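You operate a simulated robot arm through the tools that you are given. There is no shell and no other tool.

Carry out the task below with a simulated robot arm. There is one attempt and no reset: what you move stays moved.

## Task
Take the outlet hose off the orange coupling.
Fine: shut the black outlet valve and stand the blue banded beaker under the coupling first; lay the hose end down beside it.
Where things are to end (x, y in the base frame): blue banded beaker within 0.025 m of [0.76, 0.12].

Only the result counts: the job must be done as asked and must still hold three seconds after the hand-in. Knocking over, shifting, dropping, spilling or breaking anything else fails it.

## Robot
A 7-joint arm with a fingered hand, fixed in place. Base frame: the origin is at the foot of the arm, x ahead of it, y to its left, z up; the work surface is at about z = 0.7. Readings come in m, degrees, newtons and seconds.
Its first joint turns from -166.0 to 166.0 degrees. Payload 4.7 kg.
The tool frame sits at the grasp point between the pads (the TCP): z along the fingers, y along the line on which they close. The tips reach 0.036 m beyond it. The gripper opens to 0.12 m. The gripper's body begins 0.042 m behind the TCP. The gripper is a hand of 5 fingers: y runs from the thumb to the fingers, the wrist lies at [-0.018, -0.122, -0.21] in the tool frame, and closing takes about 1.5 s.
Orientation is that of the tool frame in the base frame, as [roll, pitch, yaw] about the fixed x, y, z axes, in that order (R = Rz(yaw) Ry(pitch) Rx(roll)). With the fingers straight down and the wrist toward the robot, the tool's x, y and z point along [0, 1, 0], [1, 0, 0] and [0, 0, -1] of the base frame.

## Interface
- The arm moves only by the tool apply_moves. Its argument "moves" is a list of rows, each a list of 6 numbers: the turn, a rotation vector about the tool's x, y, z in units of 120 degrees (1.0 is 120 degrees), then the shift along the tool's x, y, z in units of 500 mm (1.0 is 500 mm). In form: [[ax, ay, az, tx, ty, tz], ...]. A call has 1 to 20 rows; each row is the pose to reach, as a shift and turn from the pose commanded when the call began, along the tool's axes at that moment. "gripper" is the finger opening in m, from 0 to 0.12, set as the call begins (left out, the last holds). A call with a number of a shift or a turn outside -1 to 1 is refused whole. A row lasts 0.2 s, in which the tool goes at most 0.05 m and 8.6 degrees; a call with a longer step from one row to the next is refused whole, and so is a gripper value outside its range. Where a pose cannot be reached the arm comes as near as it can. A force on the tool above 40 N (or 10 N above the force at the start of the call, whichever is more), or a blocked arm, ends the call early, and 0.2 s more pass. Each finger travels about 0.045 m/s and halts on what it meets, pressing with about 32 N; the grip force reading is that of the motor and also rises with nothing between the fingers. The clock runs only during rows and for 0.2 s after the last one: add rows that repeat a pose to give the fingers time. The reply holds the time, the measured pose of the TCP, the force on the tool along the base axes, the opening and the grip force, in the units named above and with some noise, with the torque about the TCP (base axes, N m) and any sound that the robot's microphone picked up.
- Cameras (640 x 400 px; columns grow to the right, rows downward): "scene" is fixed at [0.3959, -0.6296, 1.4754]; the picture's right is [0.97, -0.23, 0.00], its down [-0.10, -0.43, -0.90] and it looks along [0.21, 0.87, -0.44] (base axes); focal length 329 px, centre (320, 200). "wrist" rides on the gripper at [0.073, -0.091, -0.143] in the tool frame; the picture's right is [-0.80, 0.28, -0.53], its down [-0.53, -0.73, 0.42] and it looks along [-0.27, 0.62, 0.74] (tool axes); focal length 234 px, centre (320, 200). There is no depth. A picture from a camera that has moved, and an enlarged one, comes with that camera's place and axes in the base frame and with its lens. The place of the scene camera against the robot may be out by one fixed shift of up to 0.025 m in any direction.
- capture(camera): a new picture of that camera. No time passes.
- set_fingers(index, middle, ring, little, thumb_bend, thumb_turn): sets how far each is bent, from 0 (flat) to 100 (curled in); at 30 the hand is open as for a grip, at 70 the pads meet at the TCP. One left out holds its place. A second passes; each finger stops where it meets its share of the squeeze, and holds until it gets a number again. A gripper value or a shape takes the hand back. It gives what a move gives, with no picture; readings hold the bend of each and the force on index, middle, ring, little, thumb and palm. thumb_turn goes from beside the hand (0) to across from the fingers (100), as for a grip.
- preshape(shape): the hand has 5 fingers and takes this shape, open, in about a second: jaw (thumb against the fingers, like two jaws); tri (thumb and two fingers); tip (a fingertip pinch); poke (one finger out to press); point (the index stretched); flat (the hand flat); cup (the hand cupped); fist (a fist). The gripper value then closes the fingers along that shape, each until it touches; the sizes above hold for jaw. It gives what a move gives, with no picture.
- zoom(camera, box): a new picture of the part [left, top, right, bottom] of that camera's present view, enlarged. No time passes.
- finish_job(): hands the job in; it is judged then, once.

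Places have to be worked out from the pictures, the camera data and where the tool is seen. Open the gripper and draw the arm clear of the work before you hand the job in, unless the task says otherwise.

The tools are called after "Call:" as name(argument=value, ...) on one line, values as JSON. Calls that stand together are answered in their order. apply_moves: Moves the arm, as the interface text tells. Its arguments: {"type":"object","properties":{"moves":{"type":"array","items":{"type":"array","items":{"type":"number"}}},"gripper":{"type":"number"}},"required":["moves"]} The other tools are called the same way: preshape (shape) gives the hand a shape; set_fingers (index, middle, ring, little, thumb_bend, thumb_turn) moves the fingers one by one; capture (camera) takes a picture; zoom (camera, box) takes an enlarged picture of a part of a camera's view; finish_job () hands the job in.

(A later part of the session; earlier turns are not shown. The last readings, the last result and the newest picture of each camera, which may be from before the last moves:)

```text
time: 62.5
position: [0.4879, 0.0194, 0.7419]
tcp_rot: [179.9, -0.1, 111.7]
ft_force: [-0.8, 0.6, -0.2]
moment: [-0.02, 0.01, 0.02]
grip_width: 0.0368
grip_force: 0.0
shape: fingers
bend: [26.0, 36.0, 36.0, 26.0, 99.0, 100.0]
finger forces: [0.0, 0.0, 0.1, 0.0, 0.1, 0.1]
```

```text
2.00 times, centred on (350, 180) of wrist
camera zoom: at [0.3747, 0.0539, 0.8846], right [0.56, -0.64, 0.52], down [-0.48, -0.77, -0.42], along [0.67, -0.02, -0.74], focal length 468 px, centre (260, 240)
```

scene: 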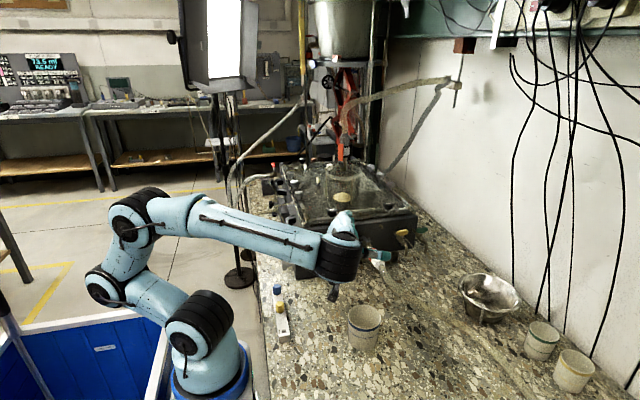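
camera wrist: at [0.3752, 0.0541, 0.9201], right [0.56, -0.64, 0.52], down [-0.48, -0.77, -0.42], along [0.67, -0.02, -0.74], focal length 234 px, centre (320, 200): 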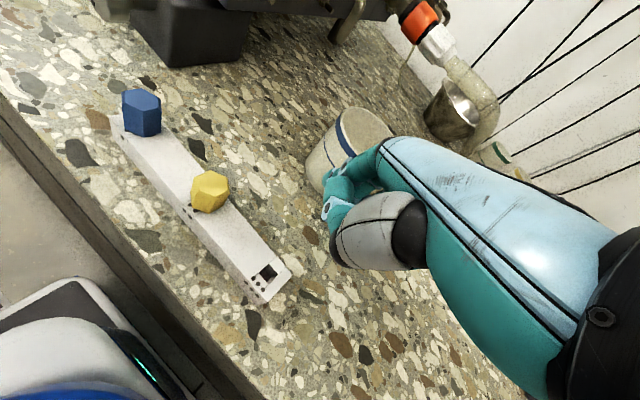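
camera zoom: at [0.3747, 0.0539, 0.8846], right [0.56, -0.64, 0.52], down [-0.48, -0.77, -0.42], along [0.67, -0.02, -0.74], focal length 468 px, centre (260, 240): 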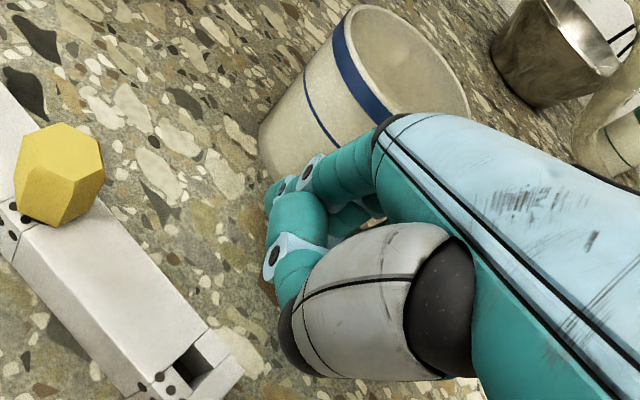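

Hand is in place behind the beaker at the right height. I push 8 cm along the tool's y direction slowly and then check.

Call:
apply_moves(moves=[[0, 0, 0, 0, 0.018, 0], [0, 0, 0, 0, 0.036, 0], [0, 0, 0, 0, 0.054, 0], [0, 0, 0, 0, 0.072, 0], [0, 0, 0, 0, 0.09, 0], [0, 0, 0, 0, 0.108, 0], [0, 0, 0, 0, 0.126, 0], [0, 0, 0, 0, 0.144, 0], [0, 0, 0, 0, 0.16, 0], [0, 0, 0, 0, 0.16, 0]])

Call:
zoom(camera="scene", box=[300, 220, 420, 340])

Call:
zoom(camera="wrist", box=[250, 60, 450, 260])

```text
time: 64.7
position: [0.5623, 0.0492, 0.744]
tcp_rot: [-179.9, -0.1, 111.7]
ft_force: [-0.2, -0.6, -0.2]
moment: [-0.01, 0.0, 0.02]
grip_width: 0.0366
grip_force: 0.5
shape: fingers
bend: [26.0, 36.0, 36.0, 26.0, 99.0, 100.0]
finger forces: [0.1, 0.1, 0.0, 0.0, 0.0, 0.0]
```

```text
3.33 times, centred on (360, 280) of scene
camera zoom: at [0.3959, -0.6296, 1.4754], right [0.97, -0.23, 0.0], down [-0.1, -0.43, -0.9], along [0.21, 0.87, -0.44], focal length 1096 px, centre (187, -67)
```

zoom: 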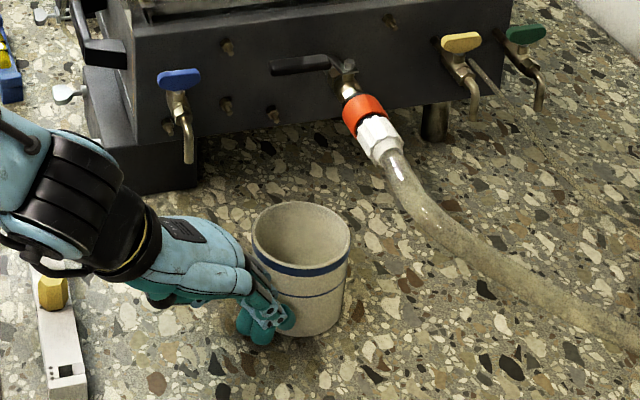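

```text
2.00 times, centred on (350, 160) of wrist
camera zoom: at [0.449, 0.0832, 0.8849], right [0.56, -0.64, 0.52], down [-0.48, -0.77, -0.42], along [0.67, -0.02, -0.74], focal length 468 px, centre (260, 280)
```

zoom: 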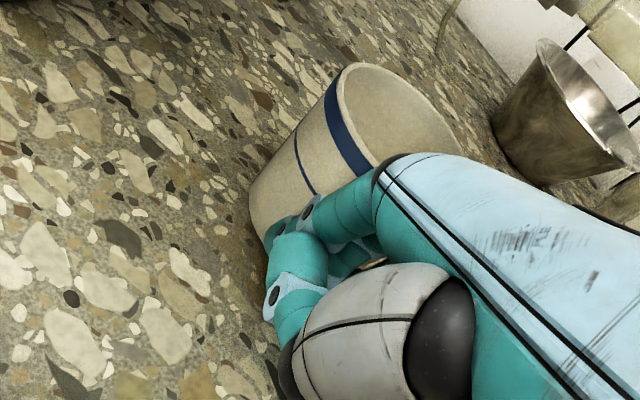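

The beaker has moved straight along the line to about (0.674, 0.085). I push another 7 cm and re-check.

Call:
apply_moves(moves=[[0, 0, 0, 0, 0.018, 0], [0, 0, 0, 0, 0.036, 0], [0, 0, 0, 0, 0.054, 0], [0, 0, 0, 0, 0.072, 0], [0, 0, 0, 0, 0.09, 0], [0, 0, 0, 0, 0.108, 0], [0, 0, 0, 0, 0.126, 0], [0, 0, 0, 0, 0.14, 0], [0, 0, 0, 0, 0.14, 0]])

Call:
zoom(camera="scene", box=[310, 220, 430, 340])

Call:
zoom(camera="wrist", box=[250, 60, 450, 260])

```text
time: 66.7
position: [0.6274, 0.0744, 0.7416]
tcp_rot: [-180.0, -0.1, 111.6]
ft_force: [0.2, 0.0, 0.7]
moment: [-0.01, 0.0, 0.01]
grip_width: 0.037
grip_force: 0.1
shape: fingers
bend: [26.0, 36.0, 36.0, 26.0, 99.0, 100.0]
finger forces: [0.0, 0.2, 0.1, 0.0, 0.0, 0.0]
```

```text
3.33 times, centred on (370, 280) of scene
camera zoom: at [0.3959, -0.6296, 1.4754], right [0.97, -0.23, 0.0], down [-0.1, -0.43, -0.9], along [0.21, 0.87, -0.44], focal length 1096 px, centre (153, -67)
```

zoom: 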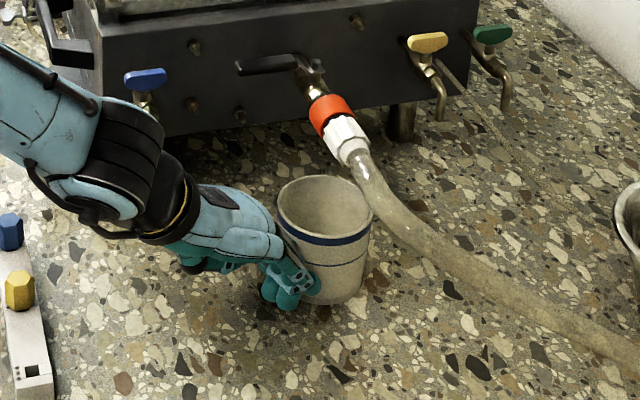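

```text
2.00 times, centred on (350, 160) of wrist
camera zoom: at [0.5139, 0.1094, 0.8853], right [0.56, -0.64, 0.52], down [-0.48, -0.77, -0.42], along [0.67, -0.02, -0.74], focal length 468 px, centre (260, 280)
```

zoom: 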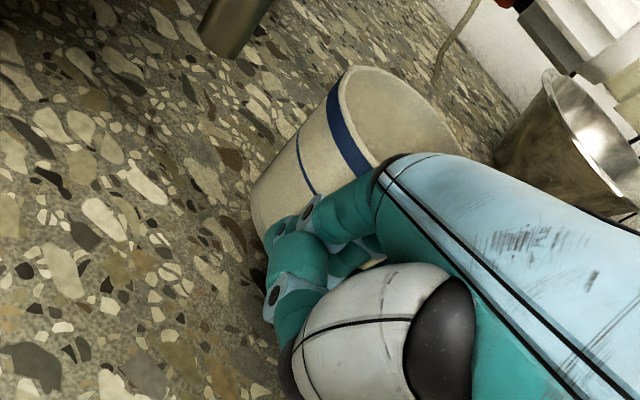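

Beaker now at about (0.739, 0.109). A final 2.2 cm push brings it to the target.

Call:
apply_moves(moves=[[0, 0, 0, 0, 0.015, 0], [0, 0, 0, 0, 0.03, 0], [0, 0, 0, 0, 0.044, 0], [0, 0, 0, 0, 0.044, 0]])

Call:
zoom(camera="scene", box=[330, 220, 430, 310])

```text
time: 67.7
position: [0.6464, 0.0829, 0.7427]
tcp_rot: [-179.9, -0.1, 111.6]
ft_force: [-0.9, 0.0, 0.0]
moment: [-0.01, -0.02, 0.0]
grip_width: 0.0366
grip_force: 0.2
shape: fingers
bend: [26.0, 36.0, 36.0, 26.0, 99.0, 100.0]
finger forces: [0.0, 0.1, 0.1, 0.1, 0.1, 0.0]
```

```text
4.44 times, centred on (380, 265) of scene
camera zoom: at [0.3959, -0.6296, 1.4754], right [0.97, -0.23, 0.0], down [-0.1, -0.43, -0.9], along [0.21, 0.87, -0.44], focal length 1461 px, centre (53, -89)
```

zoom: 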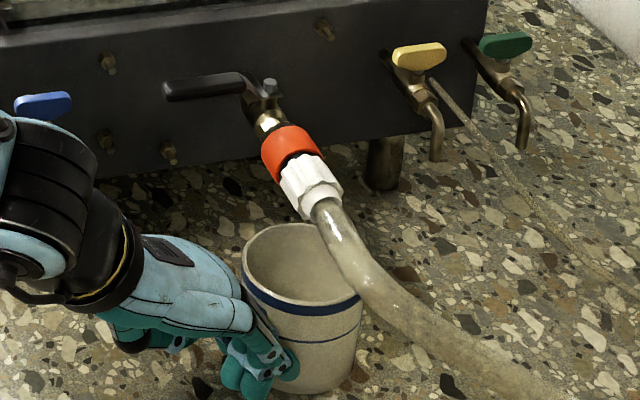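

Both estimates put the beaker at about (0.758, 0.118), within a few mm of the target. I retreat straight back 10 cm, then rise.

Call:
apply_moves(moves=[[0, 0, 0, 0, -0.03, 0], [0, 0, 0, 0, -0.08, 0], [0, 0, 0, 0, -0.14, 0], [0, 0, 0, 0, -0.2, 0], [0, 0, 0, 0, -0.2, -0.08], [0, 0, 0, 0, -0.2, -0.16], [0, 0, 0, 0, -0.2, -0.24], [0, 0, 0, 0, -0.2, -0.32], [0, 0, 0, 0, -0.2, -0.4], [0, 0, 0, 0, -0.2, -0.46], [0, 0, 0, 0, -0.2, -0.46]])

Call:
capture(camera="wrist")

Call:
zoom(camera="scene", box=[330, 220, 470, 330])

```text
time: 70.1
position: [0.5544, 0.0442, 0.9724]
tcp_rot: [-179.9, -0.1, 111.8]
ft_force: [0.2, -1.0, -0.6]
moment: [-0.01, -0.03, 0.0]
grip_width: 0.0365
grip_force: 0.1
shape: fingers
bend: [26.0, 36.0, 36.0, 26.0, 99.0, 100.0]
finger forces: [0.0, 0.0, 0.0, 0.0, 0.1, 0.1]
```

```text
taken
camera wrist: at [0.4419, 0.08, 1.1147], right [0.56, -0.64, 0.52], down [-0.48, -0.77, -0.42], along [0.67, -0.02, -0.74], focal length 234 px, centre (320, 200)
```

wrist: 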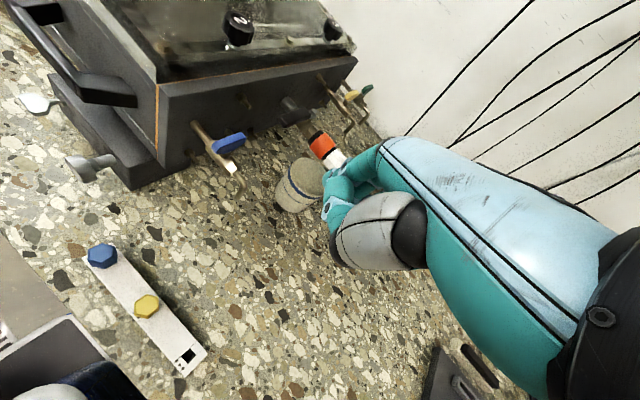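

```text
3.64 times, centred on (400, 275) of scene
camera zoom: at [0.3959, -0.6296, 1.4754], right [0.97, -0.23, 0.0], down [-0.1, -0.43, -0.9], along [0.21, 0.87, -0.44], focal length 1195 px, centre (29, -73)
```

zoom: 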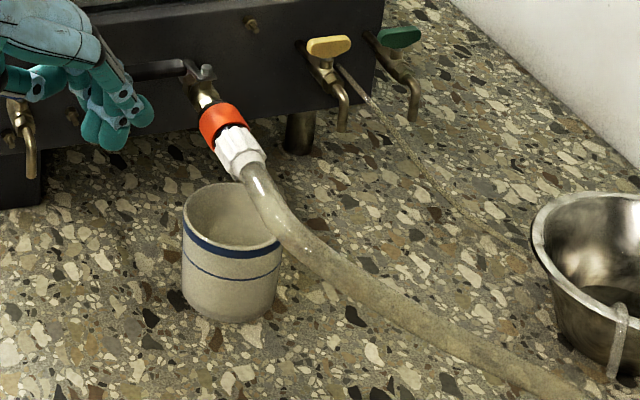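

The beaker stands under the coupling. Next the hose: I take the jaw shape, return the hand to yaw 90°, and move above the white fitting at about (0.755, 0.085).

Call:
preshape(shape="jaw")

Call:
apply_moves(moves=[[0, 0, 0.036, 0, 0, -0.09], [0, 0, 0.072, -0.015, 0.08, -0.12], [0, 0, 0.108, -0.03, 0.16, -0.12], [0, 0, 0.144, -0.046, 0.24, -0.12], [0, 0, 0.1808, -0.061, 0.32, -0.12], [0, 0, 0.1808, -0.0764, 0.4014, -0.12], [0, 0, 0.1808, -0.0764, 0.4014, -0.12]], gripper=0.1)

Call:
capture(camera="wrist")

Call:
zoom(camera="scene", box=[330, 190, 450, 310])

```text
time: 71.0
position: [0.5552, 0.0458, 0.9723]
tcp_rot: [-179.8, -0.1, 111.7]
ft_force: [0.6, 0.0, 0.0]
moment: [0.0, 0.02, -0.04]
grip_width: 0.1197
grip_force: 0.1
shape: jaw
bend: [30.0, 30.0, 30.0, 30.0, 30.0, 98.0]
finger forces: [0.0, 0.0, 0.0, 0.0, 0.0, 0.0]
```

```text
time: 72.6
position: [0.7554, 0.0841, 1.0325]
tcp_rot: [180.0, -0.1, 90.1]
ft_force: [0.6, 0.2, -0.6]
moment: [0.0, -0.03, -0.02]
grip_width: 0.1002
grip_force: 0.0
shape: jaw
bend: [26.0, 33.0, 32.0, 32.0, 49.0, 99.0]
finger forces: [0.0, 0.0, 0.0, 0.0, 0.0, 0.0]
```

```text
taken
camera wrist: at [0.6638, 0.1588, 1.1745], right [0.28, -0.8, 0.52], down [-0.73, -0.53, -0.42], along [0.62, -0.27, -0.74], focal length 234 px, centre (320, 200)
```

wrist: 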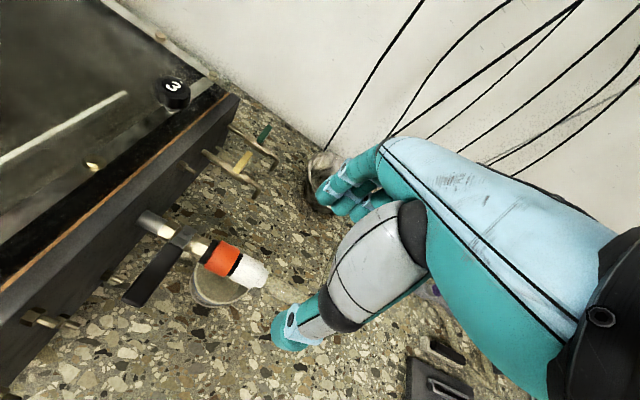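

```text
3.33 times, centred on (390, 250) of scene
camera zoom: at [0.3959, -0.6296, 1.4754], right [0.97, -0.23, 0.0], down [-0.1, -0.43, -0.9], along [0.21, 0.87, -0.44], focal length 1096 px, centre (87, 33)
```

zoom: 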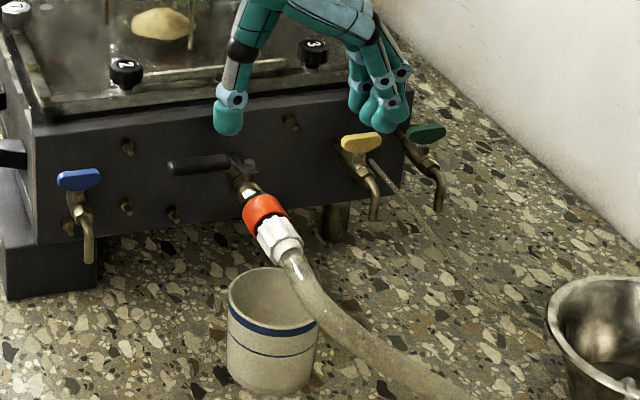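

Call:
zoom(camera="wrist", box=[120, 190, 300, 320])

Call:
zoom(camera="scene", box=[350, 230, 410, 280])

```text
3.08 times, centred on (210, 255) of wrist
camera zoom: at [0.6638, 0.1588, 1.1745], right [0.28, -0.8, 0.52], down [-0.73, -0.53, -0.42], along [0.62, -0.27, -0.74], focal length 720 px, centre (658, 31)
```

zoom: 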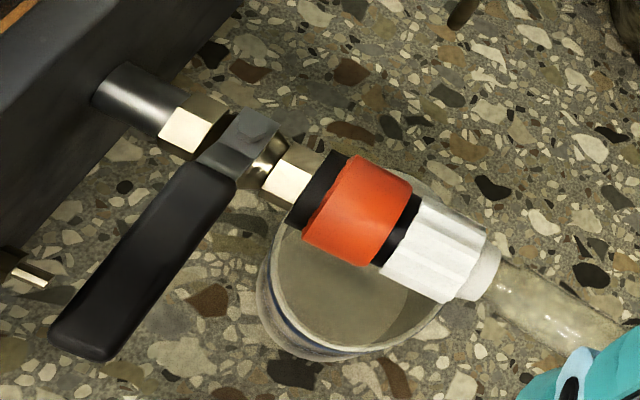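

```text
8.00 times, centred on (380, 255) of scene
camera zoom: at [0.3959, -0.6296, 1.4754], right [0.97, -0.23, 0.0], down [-0.1, -0.43, -0.9], along [0.21, 0.87, -0.44], focal length 2630 px, centre (-160, -240)
```

zoom: 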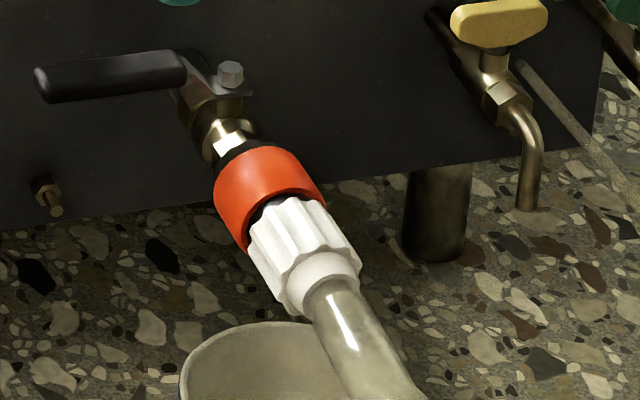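

Refined triangulation: coupling axis at x≈0.758, z≈0.860; orange sleeve y 0.125–0.152, white nut y 0.09–0.118. I descend to just above the fitting and check.

Call:
apply_moves(moves=[[0, 0, 0, 0.0078, 0.0052, 0.06], [0, 0, 0, 0.0078, 0.0052, 0.12], [0, 0, 0, 0.0078, 0.0052, 0.18], [0, 0, 0, 0.0078, 0.0052, 0.225], [0, 0, 0, 0.0078, 0.0052, 0.225]])

Call:
zoom(camera="scene", box=[340, 210, 420, 280])

Call:
zoom(camera="wrist", box=[200, 120, 420, 340])

```text
time: 73.8
position: [0.757, 0.0884, 0.9202]
tcp_rot: [-179.9, 0.1, 90.1]
ft_force: [-0.1, 0.4, 0.5]
moment: [0.0, -0.01, 0.0]
grip_width: 0.1001
grip_force: 0.0
shape: jaw
bend: [26.0, 33.0, 32.0, 32.0, 49.0, 99.0]
finger forces: [0.0, 0.0, 0.0, 0.0, 0.0, 0.0]
```

```text
5.71 times, centred on (380, 245) of scene
camera zoom: at [0.3959, -0.6296, 1.4754], right [0.97, -0.23, 0.0], down [-0.1, -0.43, -0.9], along [0.21, 0.87, -0.44], focal length 1878 px, centre (-23, -57)
```

zoom: 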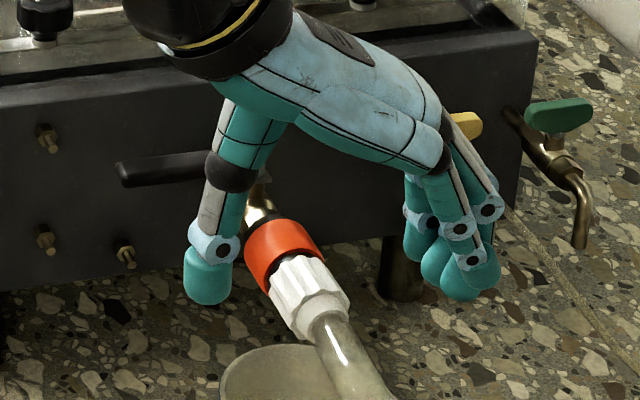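

```text
1.82 times, centred on (310, 230) of wrist
camera zoom: at [0.6654, 0.1618, 1.0618], right [0.28, -0.8, 0.52], down [-0.73, -0.53, -0.42], along [0.62, -0.27, -0.74], focal length 426 px, centre (338, 146)
```

zoom: 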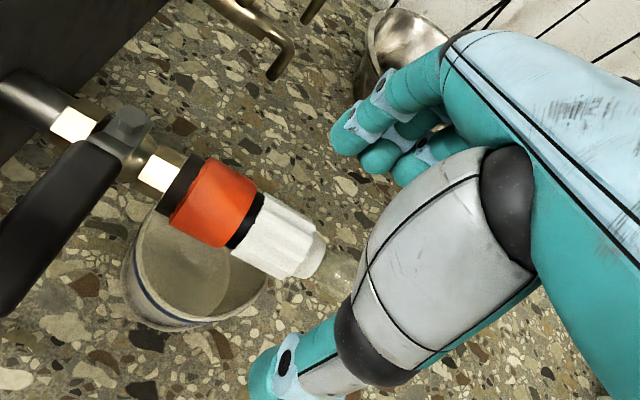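

The white nut lies between thumb and fingers. I lower the last 4.5 cm and close on it.

Call:
apply_moves(moves=[[0, 0, 0, 0, 0, 0.03], [0, 0, 0, 0, 0, 0.06], [0, 0, 0, 0, 0, 0.09], [0, 0, 0, 0, 0, 0.09]])

Call:
zoom(camera="scene", box=[340, 210, 420, 280])

Call:
zoom(camera="wrist", box=[200, 120, 420, 340])

```text
time: 74.8
position: [0.7575, 0.0891, 0.8757]
tcp_rot: [-179.9, 0.0, 90.0]
ft_force: [0.6, 0.6, 0.9]
moment: [0.04, -0.01, -0.01]
grip_width: 0.1005
grip_force: 0.0
shape: jaw
bend: [26.0, 33.0, 32.0, 32.0, 49.0, 99.0]
finger forces: [0.0, 0.0, 0.0, 0.0, 0.1, 0.0]
```

```text
5.71 times, centred on (380, 245) of scene
camera zoom: at [0.3959, -0.6296, 1.4754], right [0.97, -0.23, 0.0], down [-0.1, -0.43, -0.9], along [0.21, 0.87, -0.44], focal length 1878 px, centre (-23, -57)
```

zoom: 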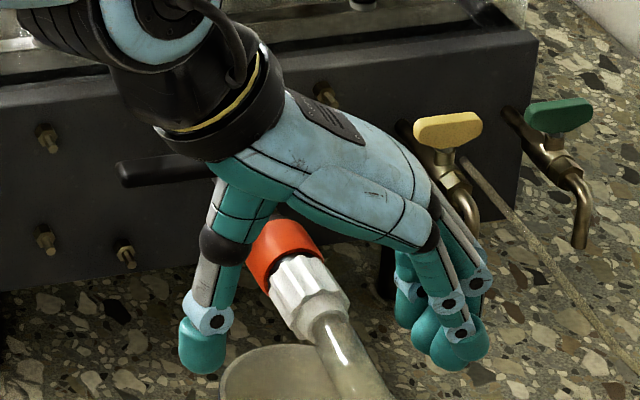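

```text
1.82 times, centred on (310, 230) of wrist
camera zoom: at [0.6649, 0.1621, 1.0177], right [0.28, -0.8, 0.52], down [-0.73, -0.53, -0.42], along [0.62, -0.27, -0.74], focal length 426 px, centre (338, 146)
```

zoom: 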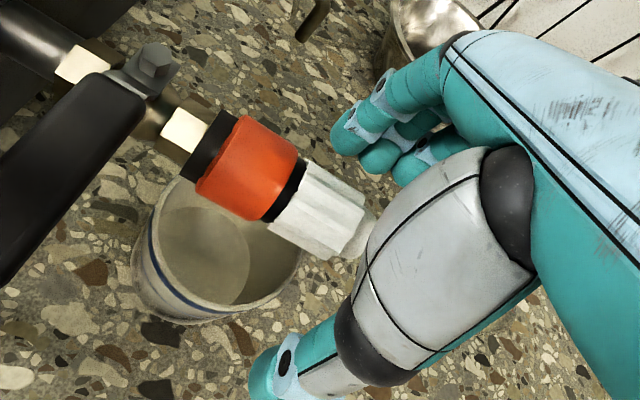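

The nut is between the pads, with index on the nut and middle at its end ring. I close the grip.

Call:
apply_moves(moves=[[0, 0, 0, 0, 0, 0], [0, 0, 0, 0, 0, 0], [0, 0, 0, 0, 0, 0], [0, 0, 0, 0, 0, 0], [0, 0, 0, 0, 0, 0], [0, 0, 0, 0, 0, 0], [0, 0, 0, 0, 0, 0], [0, 0, 0, 0, 0, 0]], gripper=0.01)

Call:
zoom(camera="scene", box=[340, 210, 420, 280])

Call:
zoom(camera="wrist", box=[200, 120, 420, 340])

```text
time: 76.6
position: [0.7578, 0.0877, 0.8765]
tcp_rot: [-179.9, 0.0, 90.0]
ft_force: [1.1, -10.9, -4.2]
moment: [-0.15, 0.02, -0.21]
grip_width: 0.0194
grip_force: 32.2
shape: jaw
bend: [73.0, 72.0, 66.0, 65.0, 78.0, 100.0]
finger forces: [17.3, 3.7, 0.0, 0.0, 20.3, 0.0]
heard: snap
```

```text
5.71 times, centred on (380, 245) of scene
camera zoom: at [0.3959, -0.6296, 1.4754], right [0.97, -0.23, 0.0], down [-0.1, -0.43, -0.9], along [0.21, 0.87, -0.44], focal length 1878 px, centre (-23, -57)
```

zoom: 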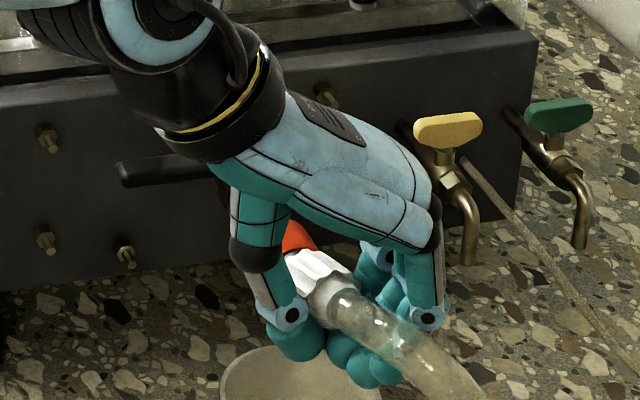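

```text
1.82 times, centred on (310, 230) of wrist
camera zoom: at [0.6651, 0.1612, 1.0176], right [0.28, -0.8, 0.52], down [-0.73, -0.53, -0.42], along [0.62, -0.27, -0.74], focal length 426 px, centre (338, 146)
```

zoom: 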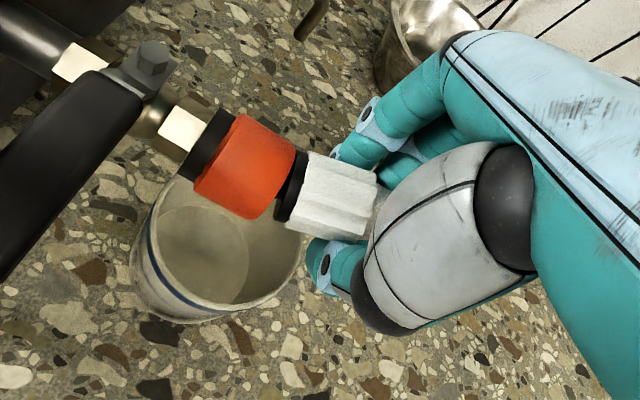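

I heard a snap: the white fitting appears to have come out of the orange sleeve (a gap is visible) while I hold it. I zoom in to check before moving.

Call:
zoom(camera="wrist", box=[230, 170, 350, 270])

Call:
zoom(camera="scene", box=[365, 235, 415, 285])

```text
4.00 times, centred on (290, 220) of wrist
camera zoom: at [0.6651, 0.1612, 1.0176], right [0.28, -0.8, 0.52], down [-0.73, -0.53, -0.42], along [0.62, -0.27, -0.74], focal length 937 px, centre (440, 120)
```

zoom: 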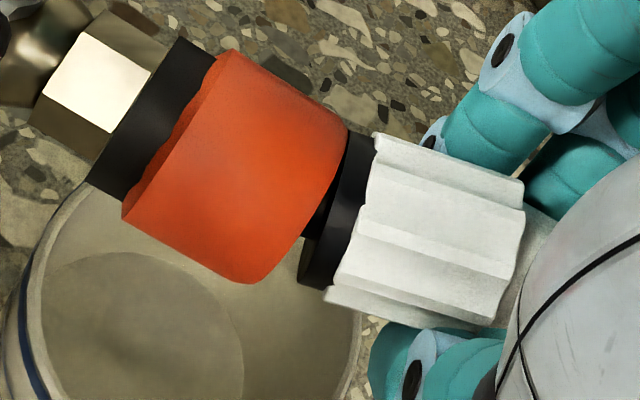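

```text
8.00 times, centred on (390, 260) of scene
camera zoom: at [0.3959, -0.6296, 1.4754], right [0.97, -0.23, 0.0], down [-0.1, -0.43, -0.9], along [0.21, 0.87, -0.44], focal length 2630 px, centre (-240, -280)
```

zoom: 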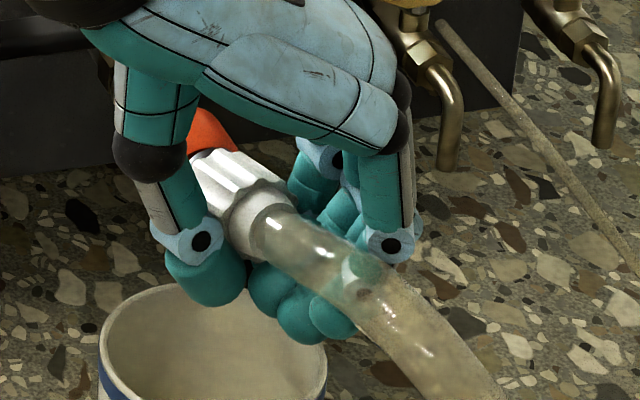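

The fitting is tilted in the hand with its collar loose from the sleeve. I draw it straight out in −y, slowly, watching the force.

Call:
apply_moves(moves=[[0, 0, 0, -0.012, 0, 0], [0, 0, 0, -0.024, 0, 0], [0, 0, 0, -0.036, 0, 0], [0, 0, 0, -0.048, 0, 0], [0, 0, 0, -0.06, 0, 0]])

Call:
zoom(camera="wrist", box=[200, 120, 420, 340])

Call:
zoom(camera="scene", box=[340, 210, 440, 300])

```text
time: 77.8
position: [0.757, 0.0581, 0.875]
tcp_rot: [-179.9, -0.1, 90.1]
ft_force: [-0.5, -0.3, -0.3]
moment: [-0.03, -0.01, -0.04]
grip_width: 0.019
grip_force: 32.6
shape: jaw
bend: [74.0, 72.0, 66.0, 65.0, 79.0, 100.0]
finger forces: [17.7, 2.8, 0.0, 0.0, 19.0, 0.0]
```

```text
1.82 times, centred on (310, 230) of wrist
camera zoom: at [0.665, 0.1321, 1.0172], right [0.28, -0.8, 0.52], down [-0.73, -0.53, -0.42], along [0.62, -0.27, -0.74], focal length 426 px, centre (338, 146)
```

zoom: 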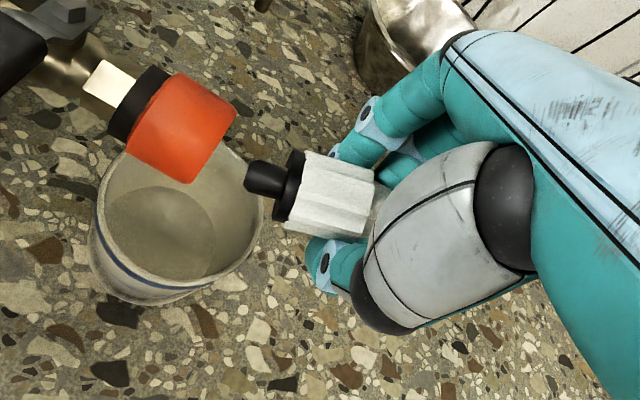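

```text
4.44 times, centred on (390, 255) of scene
camera zoom: at [0.3959, -0.6296, 1.4754], right [0.97, -0.23, 0.0], down [-0.1, -0.43, -0.9], along [0.21, 0.87, -0.44], focal length 1461 px, centre (9, -44)
```

zoom: 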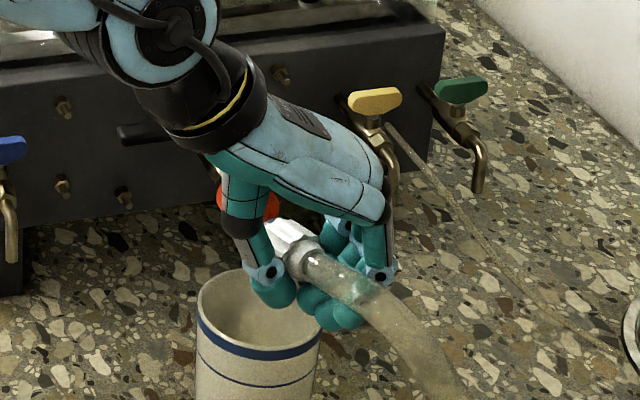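

The plug is fully out and the coupling is intact, with no force on the tool. I move it clear of the beaker in −y, then toward +x and down, stopping at z≈0.78 to check.

Call:
apply_moves(moves=[[0, 0, 0, -0.03, 0, 0], [0, 0, 0, -0.06, 0, 0], [0, 0, 0, -0.09, 0, 0], [0, 0, 0, -0.116, 0.015, 0], [0, 0, 0, -0.116, 0.045, 0.02], [0, 0, 0, -0.116, 0.075, 0.05], [0, 0, 0, -0.116, 0.105, 0.085], [0, 0, 0, -0.116, 0.13, 0.12], [0, 0, 0, -0.116, 0.146, 0.155], [0, 0, 0, -0.116, 0.146, 0.19], [0, 0, 0, -0.116, 0.146, 0.19]])

Call:
capture(camera="wrist")

Call:
zoom(camera="scene", box=[330, 210, 490, 350])

```text
time: 80.2
position: [0.8309, 0.0003, 0.78]
tcp_rot: [-179.9, 0.0, 90.0]
ft_force: [0.5, 0.5, -1.6]
moment: [0.0, -0.02, -0.03]
grip_width: 0.0187
grip_force: 32.2
shape: jaw
bend: [74.0, 72.0, 66.0, 65.0, 79.0, 100.0]
finger forces: [17.8, 2.7, 0.1, 0.1, 19.1, 0.1]
```

```text
taken
camera wrist: at [0.7383, 0.0746, 0.9222], right [0.28, -0.8, 0.52], down [-0.73, -0.53, -0.42], along [0.62, -0.27, -0.74], focal length 234 px, centre (320, 200)
```

wrist: 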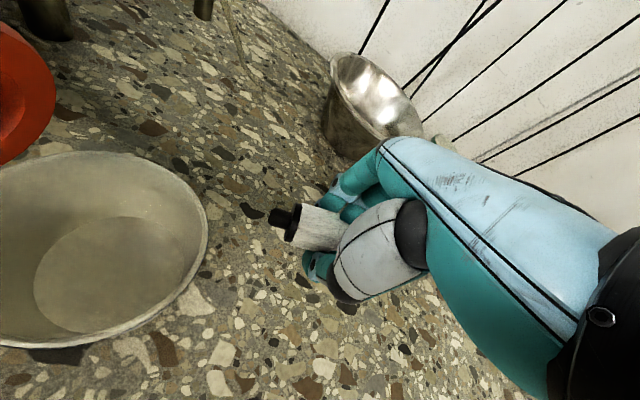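

```text
2.86 times, centred on (410, 280) of scene
camera zoom: at [0.3959, -0.6296, 1.4754], right [0.97, -0.23, 0.0], down [-0.1, -0.43, -0.9], along [0.21, 0.87, -0.44], focal length 939 px, centre (63, -29)
```

zoom: 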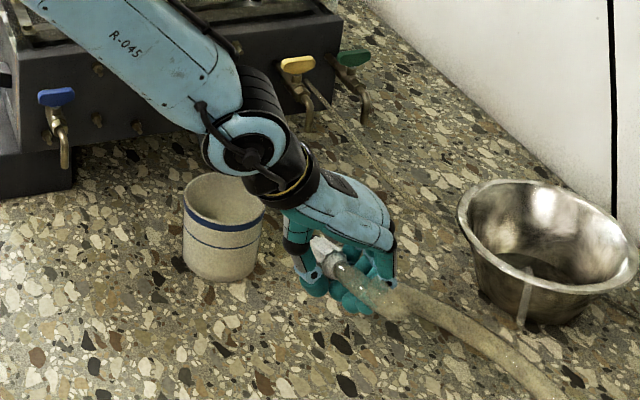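

All clear and the beaker is undisturbed. I lower the hose end toward the table in gentle steps.

Call:
apply_moves(moves=[[0, 0, 0, 0, 0, 0.02], [0, 0, 0, 0, 0, 0.04], [0, 0, 0, 0, 0, 0.056], [0, 0, 0, 0, 0, 0.064], [0, 0, 0, 0, 0, 0.064]])

Call:
zoom(camera="scene", box=[380, 260, 460, 330])

Call:
zoom(camera="wrist", box=[240, 160, 380, 310])

```text
time: 81.4
position: [0.8303, 0.001, 0.7478]
tcp_rot: [-179.9, 0.0, 90.0]
ft_force: [0.3, 0.1, 0.1]
moment: [-0.05, 0.01, 0.02]
grip_width: 0.019
grip_force: 32.8
shape: jaw
bend: [74.0, 72.0, 66.0, 65.0, 79.0, 100.0]
finger forces: [17.7, 2.5, 0.0, 0.0, 19.1, 0.0]
```

```text
5.71 times, centred on (420, 295) of scene
camera zoom: at [0.3959, -0.6296, 1.4754], right [0.97, -0.23, 0.0], down [-0.1, -0.43, -0.9], along [0.21, 0.87, -0.44], focal length 1878 px, centre (-251, -343)
```

zoom: 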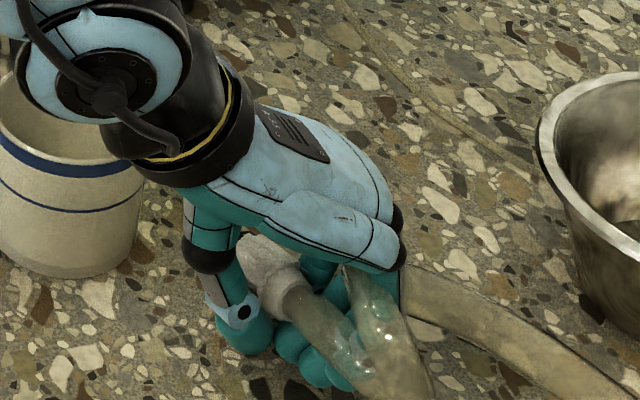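

```text
2.67 times, centred on (310, 235) of wrist
camera zoom: at [0.7383, 0.0744, 0.8902], right [0.28, -0.8, 0.52], down [-0.73, -0.53, -0.42], along [0.62, -0.27, -0.74], focal length 624 px, centre (347, 107)
```

zoom: 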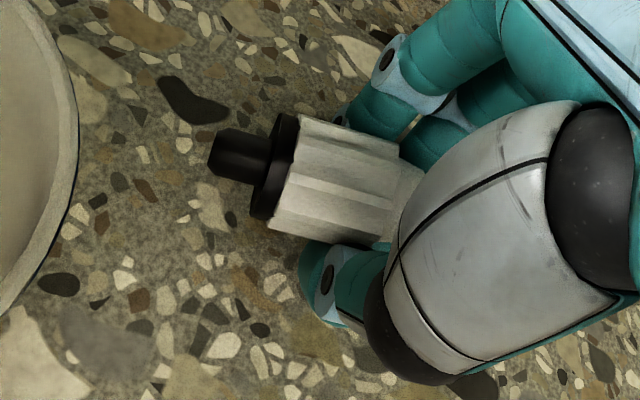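

No table contact yet. I lower a few millimetres more.

Call:
apply_moves(moves=[[0, 0, 0, 0, 0, 0.006], [0, 0, 0, 0, 0, 0.01], [0, 0, 0, 0, 0, 0.01]])

```text
time: 82.2
position: [0.8305, -0.0003, 0.7429]
tcp_rot: [-179.9, -0.1, 89.9]
ft_force: [-0.1, -0.9, -0.7]
moment: [-0.04, 0.02, -0.01]
grip_width: 0.0187
grip_force: 31.9
shape: jaw
bend: [74.0, 72.0, 66.0, 65.0, 79.0, 100.0]
finger forces: [17.7, 2.6, 0.2, 0.0, 19.1, 0.0]
```

Call:
apply_moves(moves=[[0, 0, 0, 0, 0, 0.005], [0, 0, 0, 0, 0, 0.01], [0, 0, 0, 0, 0, 0.01]])

Call:
zoom(camera="wrist", box=[240, 160, 380, 310])

```text
time: 83.0
position: [0.8311, -0.0001, 0.7384]
tcp_rot: [-179.8, 0.0, 90.0]
ft_force: [-0.1, 0.6, 0.1]
moment: [0.0, 0.0, 0.0]
grip_width: 0.019
grip_force: 31.9
shape: jaw
bend: [74.0, 72.0, 66.0, 65.0, 79.0, 100.0]
finger forces: [17.7, 2.6, 0.0, 0.0, 19.0, 0.1]
```

```text
2.67 times, centred on (310, 235) of wrist
camera zoom: at [0.7381, 0.0744, 0.8802], right [0.28, -0.8, 0.52], down [-0.73, -0.53, -0.42], along [0.62, -0.27, -0.74], focal length 624 px, centre (347, 107)
```

zoom: 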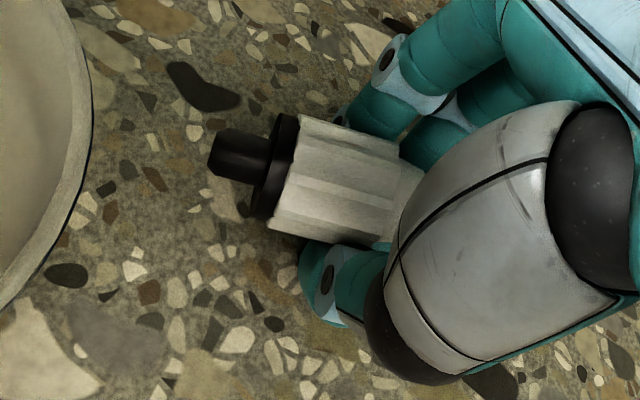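

Still no contact; I continue down in small steps until there is a light touch.

Call:
apply_moves(moves=[[0, 0, 0, 0, 0, 0.004], [0, 0, 0, 0, 0, 0.008], [0, 0, 0, 0, 0, 0.008]])

Call:
apply_moves(moves=[[0, 0, 0, 0, 0, 0.004], [0, 0, 0, 0, 0, 0.008], [0, 0, 0, 0, 0, 0.008]])

```text
time: 83.8
position: [0.8322, 0.0008, 0.7355]
tcp_rot: [179.9, 0.1, 90.0]
ft_force: [1.4, 0.9, 12.2]
moment: [0.21, -0.26, 0.01]
grip_width: 0.0191
grip_force: 31.5
shape: jaw
bend: [74.0, 72.0, 66.0, 65.0, 79.0, 100.0]
finger forces: [31.9, 2.5, 0.0, 0.0, 19.2, 0.1]
```

```text
time: 84.8
position: [0.8334, -0.0005, 0.7355]
tcp_rot: [179.6, 0.0, 90.0]
ft_force: [-3.3, 2.1, 8.9]
moment: [0.16, -0.03, 0.08]
grip_width: 0.0195
grip_force: 32.3
shape: jaw
bend: [74.0, 73.0, 66.0, 65.0, 79.0, 100.0]
finger forces: [30.1, 0.4, 0.0, 0.1, 22.1, 0.0]
stopped in row 3: the force on the tool passed its limit at 41 N (the readings are from after the stop); the commanded pose is now the measured one
```

Fingertips touched the table (stop at 41 N); the nut must be within a few mm of the surface. I raise 3 mm and open the hand moderately to release the hose end.

Call:
apply_moves(moves=[[0, 0, 0, 0, 0, -0.006], [0, 0, 0, 0, 0, -0.006]])

Call:
apply_moves(moves=[[0, 0, 0, 0, 0, 0], [0, 0, 0, 0, 0, 0], [0, 0, 0, 0, 0, 0], [0, 0, 0, 0, 0, 0], [0, 0, 0, 0, 0, 0]], gripper=0.07)

Call:
capture(camera="wrist")

Call:
zoom(camera="scene", box=[350, 240, 490, 350])

```text
time: 85.4
position: [0.8334, -0.0013, 0.7357]
tcp_rot: [179.7, 0.0, 90.0]
ft_force: [0.1, 0.0, -0.5]
moment: [-0.03, -0.01, 0.0]
grip_width: 0.019
grip_force: 31.9
shape: jaw
bend: [74.0, 73.0, 66.0, 65.0, 79.0, 100.0]
finger forces: [17.9, 0.6, 0.0, 0.0, 20.3, 0.0]
```

```text
time: 86.6
position: [0.8326, 0.0003, 0.7369]
tcp_rot: [179.5, 0.1, 90.0]
ft_force: [0.4, 0.0, 4.7]
moment: [0.0, 0.12, 0.02]
grip_width: 0.0687
grip_force: 0.1
shape: jaw
bend: [74.0, 42.0, 39.0, 41.0, 67.0, 100.0]
finger forces: [0.0, 0.1, 0.0, 0.0, 4.1, 0.1]
```

```text
taken
camera wrist: at [0.7397, 0.074, 0.8784], right [0.27, -0.8, 0.53], down [-0.73, -0.53, -0.43], along [0.63, -0.27, -0.73], focal length 234 px, centre (320, 200)
```

wrist: 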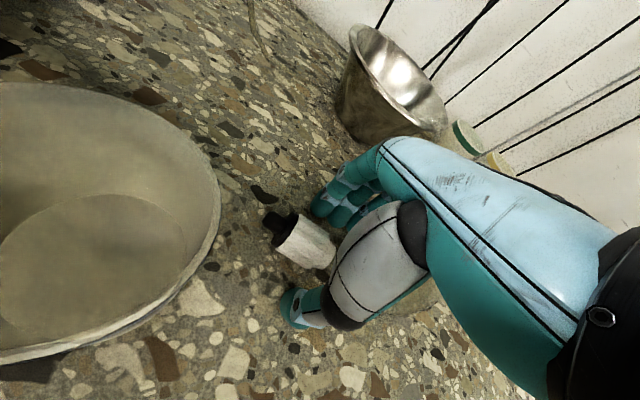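

```text
3.64 times, centred on (420, 295) of scene
camera zoom: at [0.3959, -0.6296, 1.4754], right [0.97, -0.23, 0.0], down [-0.1, -0.43, -0.9], along [0.21, 0.87, -0.44], focal length 1195 px, centre (-44, -146)
```

zoom: 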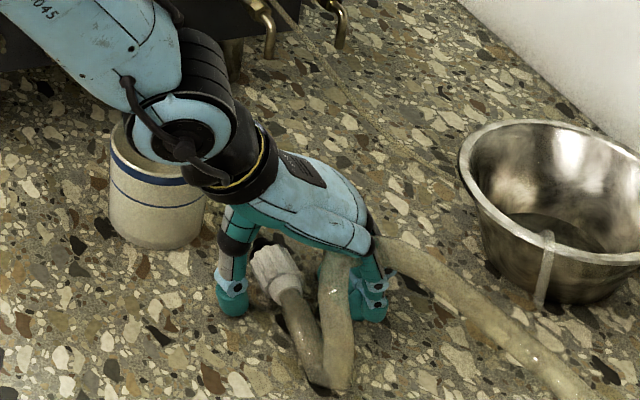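

The hose end is released; the hose makes a loop near the fingers. I look closely at how it runs around the hand before lifting.

Call:
zoom(camera="scene", box=[400, 275, 460, 325])

Call:
zoom(camera="wrist", box=[240, 150, 450, 360])

```text
8.00 times, centred on (430, 300) of scene
camera zoom: at [0.3959, -0.6296, 1.4754], right [0.97, -0.23, 0.0], down [-0.1, -0.43, -0.9], along [0.21, 0.87, -0.44], focal length 2630 px, centre (-560, -600)
```

zoom: 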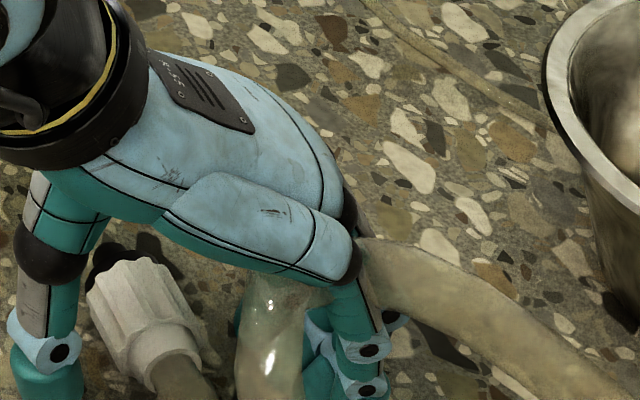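

```text
1.90 times, centred on (345, 255) of wrist
camera zoom: at [0.7397, 0.074, 0.8784], right [0.27, -0.8, 0.53], down [-0.73, -0.53, -0.43], along [0.63, -0.27, -0.73], focal length 446 px, centre (272, 95)
```

zoom: 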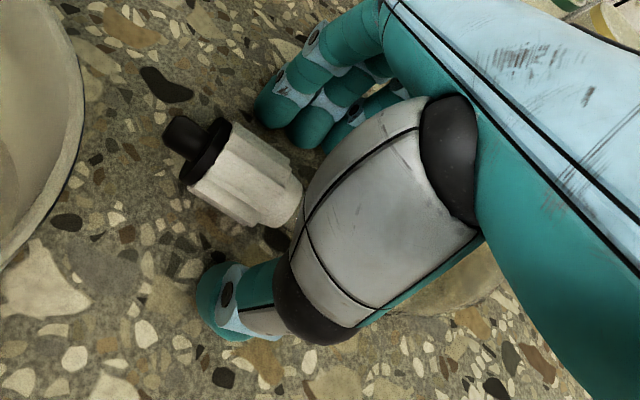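

The hose passes under the palm and between fingers without any contact force; since the fingertips are free below, a straight slow lift should leave it. I lift in small steps and watch the forces.

Call:
apply_moves(moves=[[0, 0, 0, 0, 0, -0.01], [0, 0, 0, 0, 0, -0.025], [0, 0, 0, 0, 0, -0.04], [0, 0, 0, 0, 0, -0.04]])

Call:
zoom(camera="scene", box=[390, 265, 470, 335])

Call:
zoom(camera="wrist", box=[240, 150, 450, 360])

```text
time: 87.6
position: [0.8334, 0.0014, 0.7574]
tcp_rot: [179.6, 0.0, 90.1]
ft_force: [-0.7, -0.2, 0.3]
moment: [0.03, -0.02, 0.0]
grip_width: 0.0695
grip_force: 0.0
shape: jaw
bend: [74.0, 42.0, 39.0, 41.0, 67.0, 100.0]
finger forces: [0.0, 0.0, 0.0, 0.1, 0.1, 0.0]
```

```text
5.71 times, centred on (430, 300) of scene
camera zoom: at [0.3959, -0.6296, 1.4754], right [0.97, -0.23, 0.0], down [-0.1, -0.43, -0.9], along [0.21, 0.87, -0.44], focal length 1878 px, centre (-309, -371)
```

zoom: 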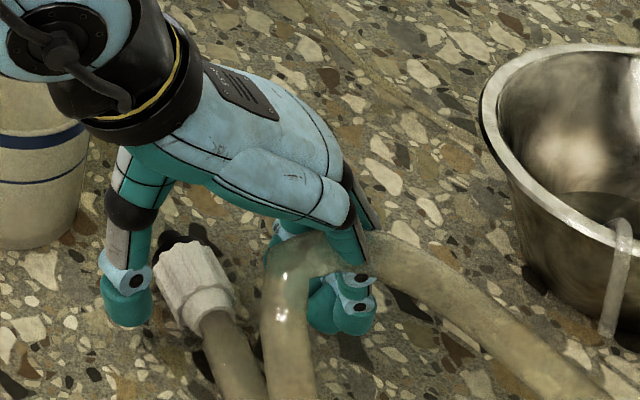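

```text
1.90 times, centred on (345, 255) of wrist
camera zoom: at [0.7398, 0.0738, 0.8983], right [0.28, -0.8, 0.53], down [-0.73, -0.53, -0.43], along [0.63, -0.27, -0.73], focal length 446 px, centre (272, 95)
```

zoom: 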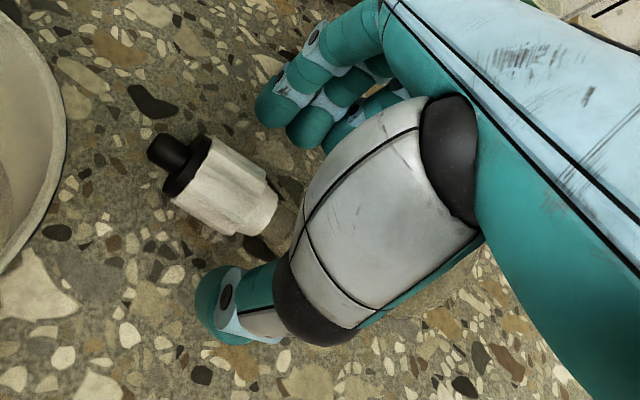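

The fitting stays on the table and there is no force. I continue lifting straight up.

Call:
apply_moves(moves=[[0, 0, 0, 0, 0, -0.03], [0, 0, 0, 0, 0, -0.06], [0, 0, 0, 0, 0, -0.09], [0, 0, 0, 0, 0, -0.12], [0, 0, 0, 0, 0, -0.17], [0, 0, 0, 0, 0, -0.23], [0, 0, 0, 0, 0, -0.3], [0, 0, 0, 0, 0, -0.38], [0, 0, 0, 0, 0, -0.46], [0, 0, 0, 0, 0, -0.46]])

Call:
capture(camera="scene")

Call:
capture(camera="wrist")

```text
time: 89.8
position: [0.8305, 0.0001, 0.9863]
tcp_rot: [179.6, -0.1, 90.0]
ft_force: [0.8, 0.5, 0.0]
moment: [-0.03, -0.02, -0.02]
grip_width: 0.0695
grip_force: 0.0
shape: jaw
bend: [74.0, 42.0, 39.0, 41.0, 67.0, 100.0]
finger forces: [0.0, 0.0, 0.0, 0.0, 0.0, 0.0]
```

```text
taken
```

scene: 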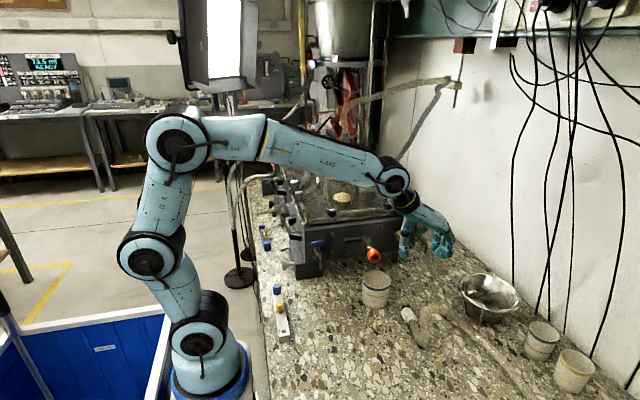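

```text
taken
camera wrist: at [0.7373, 0.074, 1.1274], right [0.28, -0.8, 0.53], down [-0.73, -0.53, -0.43], along [0.63, -0.27, -0.73], focal length 234 px, centre (320, 200)
```

wrist: 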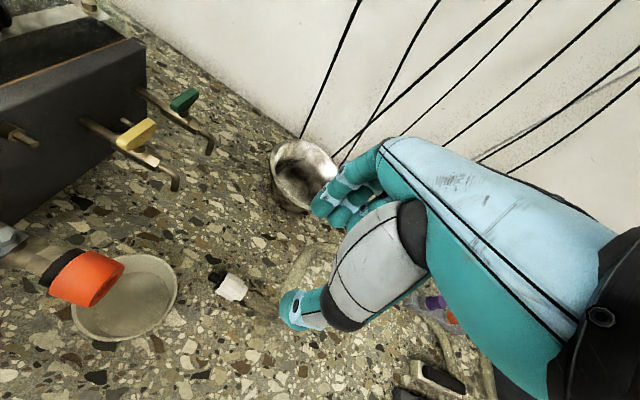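

The hose end lies free on the table next to the beaker. I zoom in to check the hose, the beaker, the coupling and the valve.

Call:
zoom(camera="scene", box=[340, 230, 500, 360])

Call:
zoom(camera="wrist", box=[20, 200, 340, 400])

Call:
zoom(camera="scene", box=[440, 250, 640, 400])

```text
3.08 times, centred on (420, 295) of scene
camera zoom: at [0.3959, -0.6296, 1.4754], right [0.97, -0.23, 0.0], down [-0.1, -0.43, -0.9], along [0.21, 0.87, -0.44], focal length 1011 px, centre (12, -92)
```

zoom: 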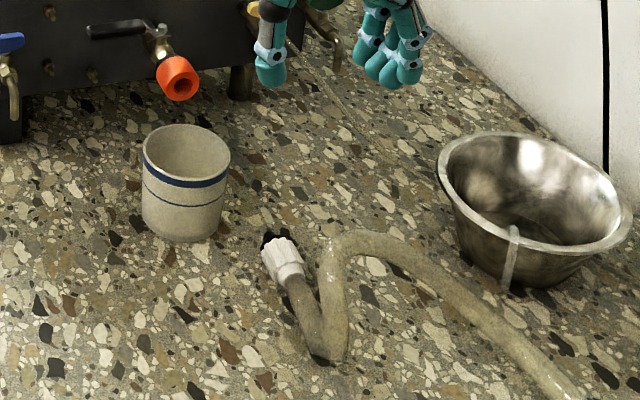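

```text
2.00 times, centred on (180, 300) of wrist
camera zoom: at [0.7373, 0.074, 1.1274], right [0.28, -0.8, 0.53], down [-0.73, -0.53, -0.43], along [0.63, -0.27, -0.73], focal length 468 px, centre (600, 0)
```

zoom: 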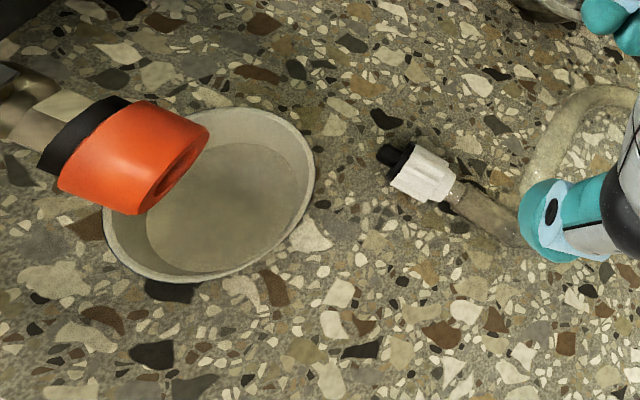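

```text
2.67 times, centred on (540, 325) of scene
camera zoom: at [0.3959, -0.6296, 1.4754], right [0.97, -0.23, 0.0], down [-0.1, -0.43, -0.9], along [0.21, 0.87, -0.44], focal length 876 px, centre (-267, -133)
```

zoom: 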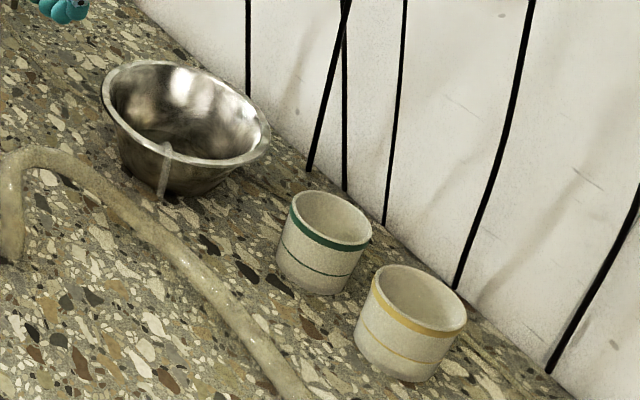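

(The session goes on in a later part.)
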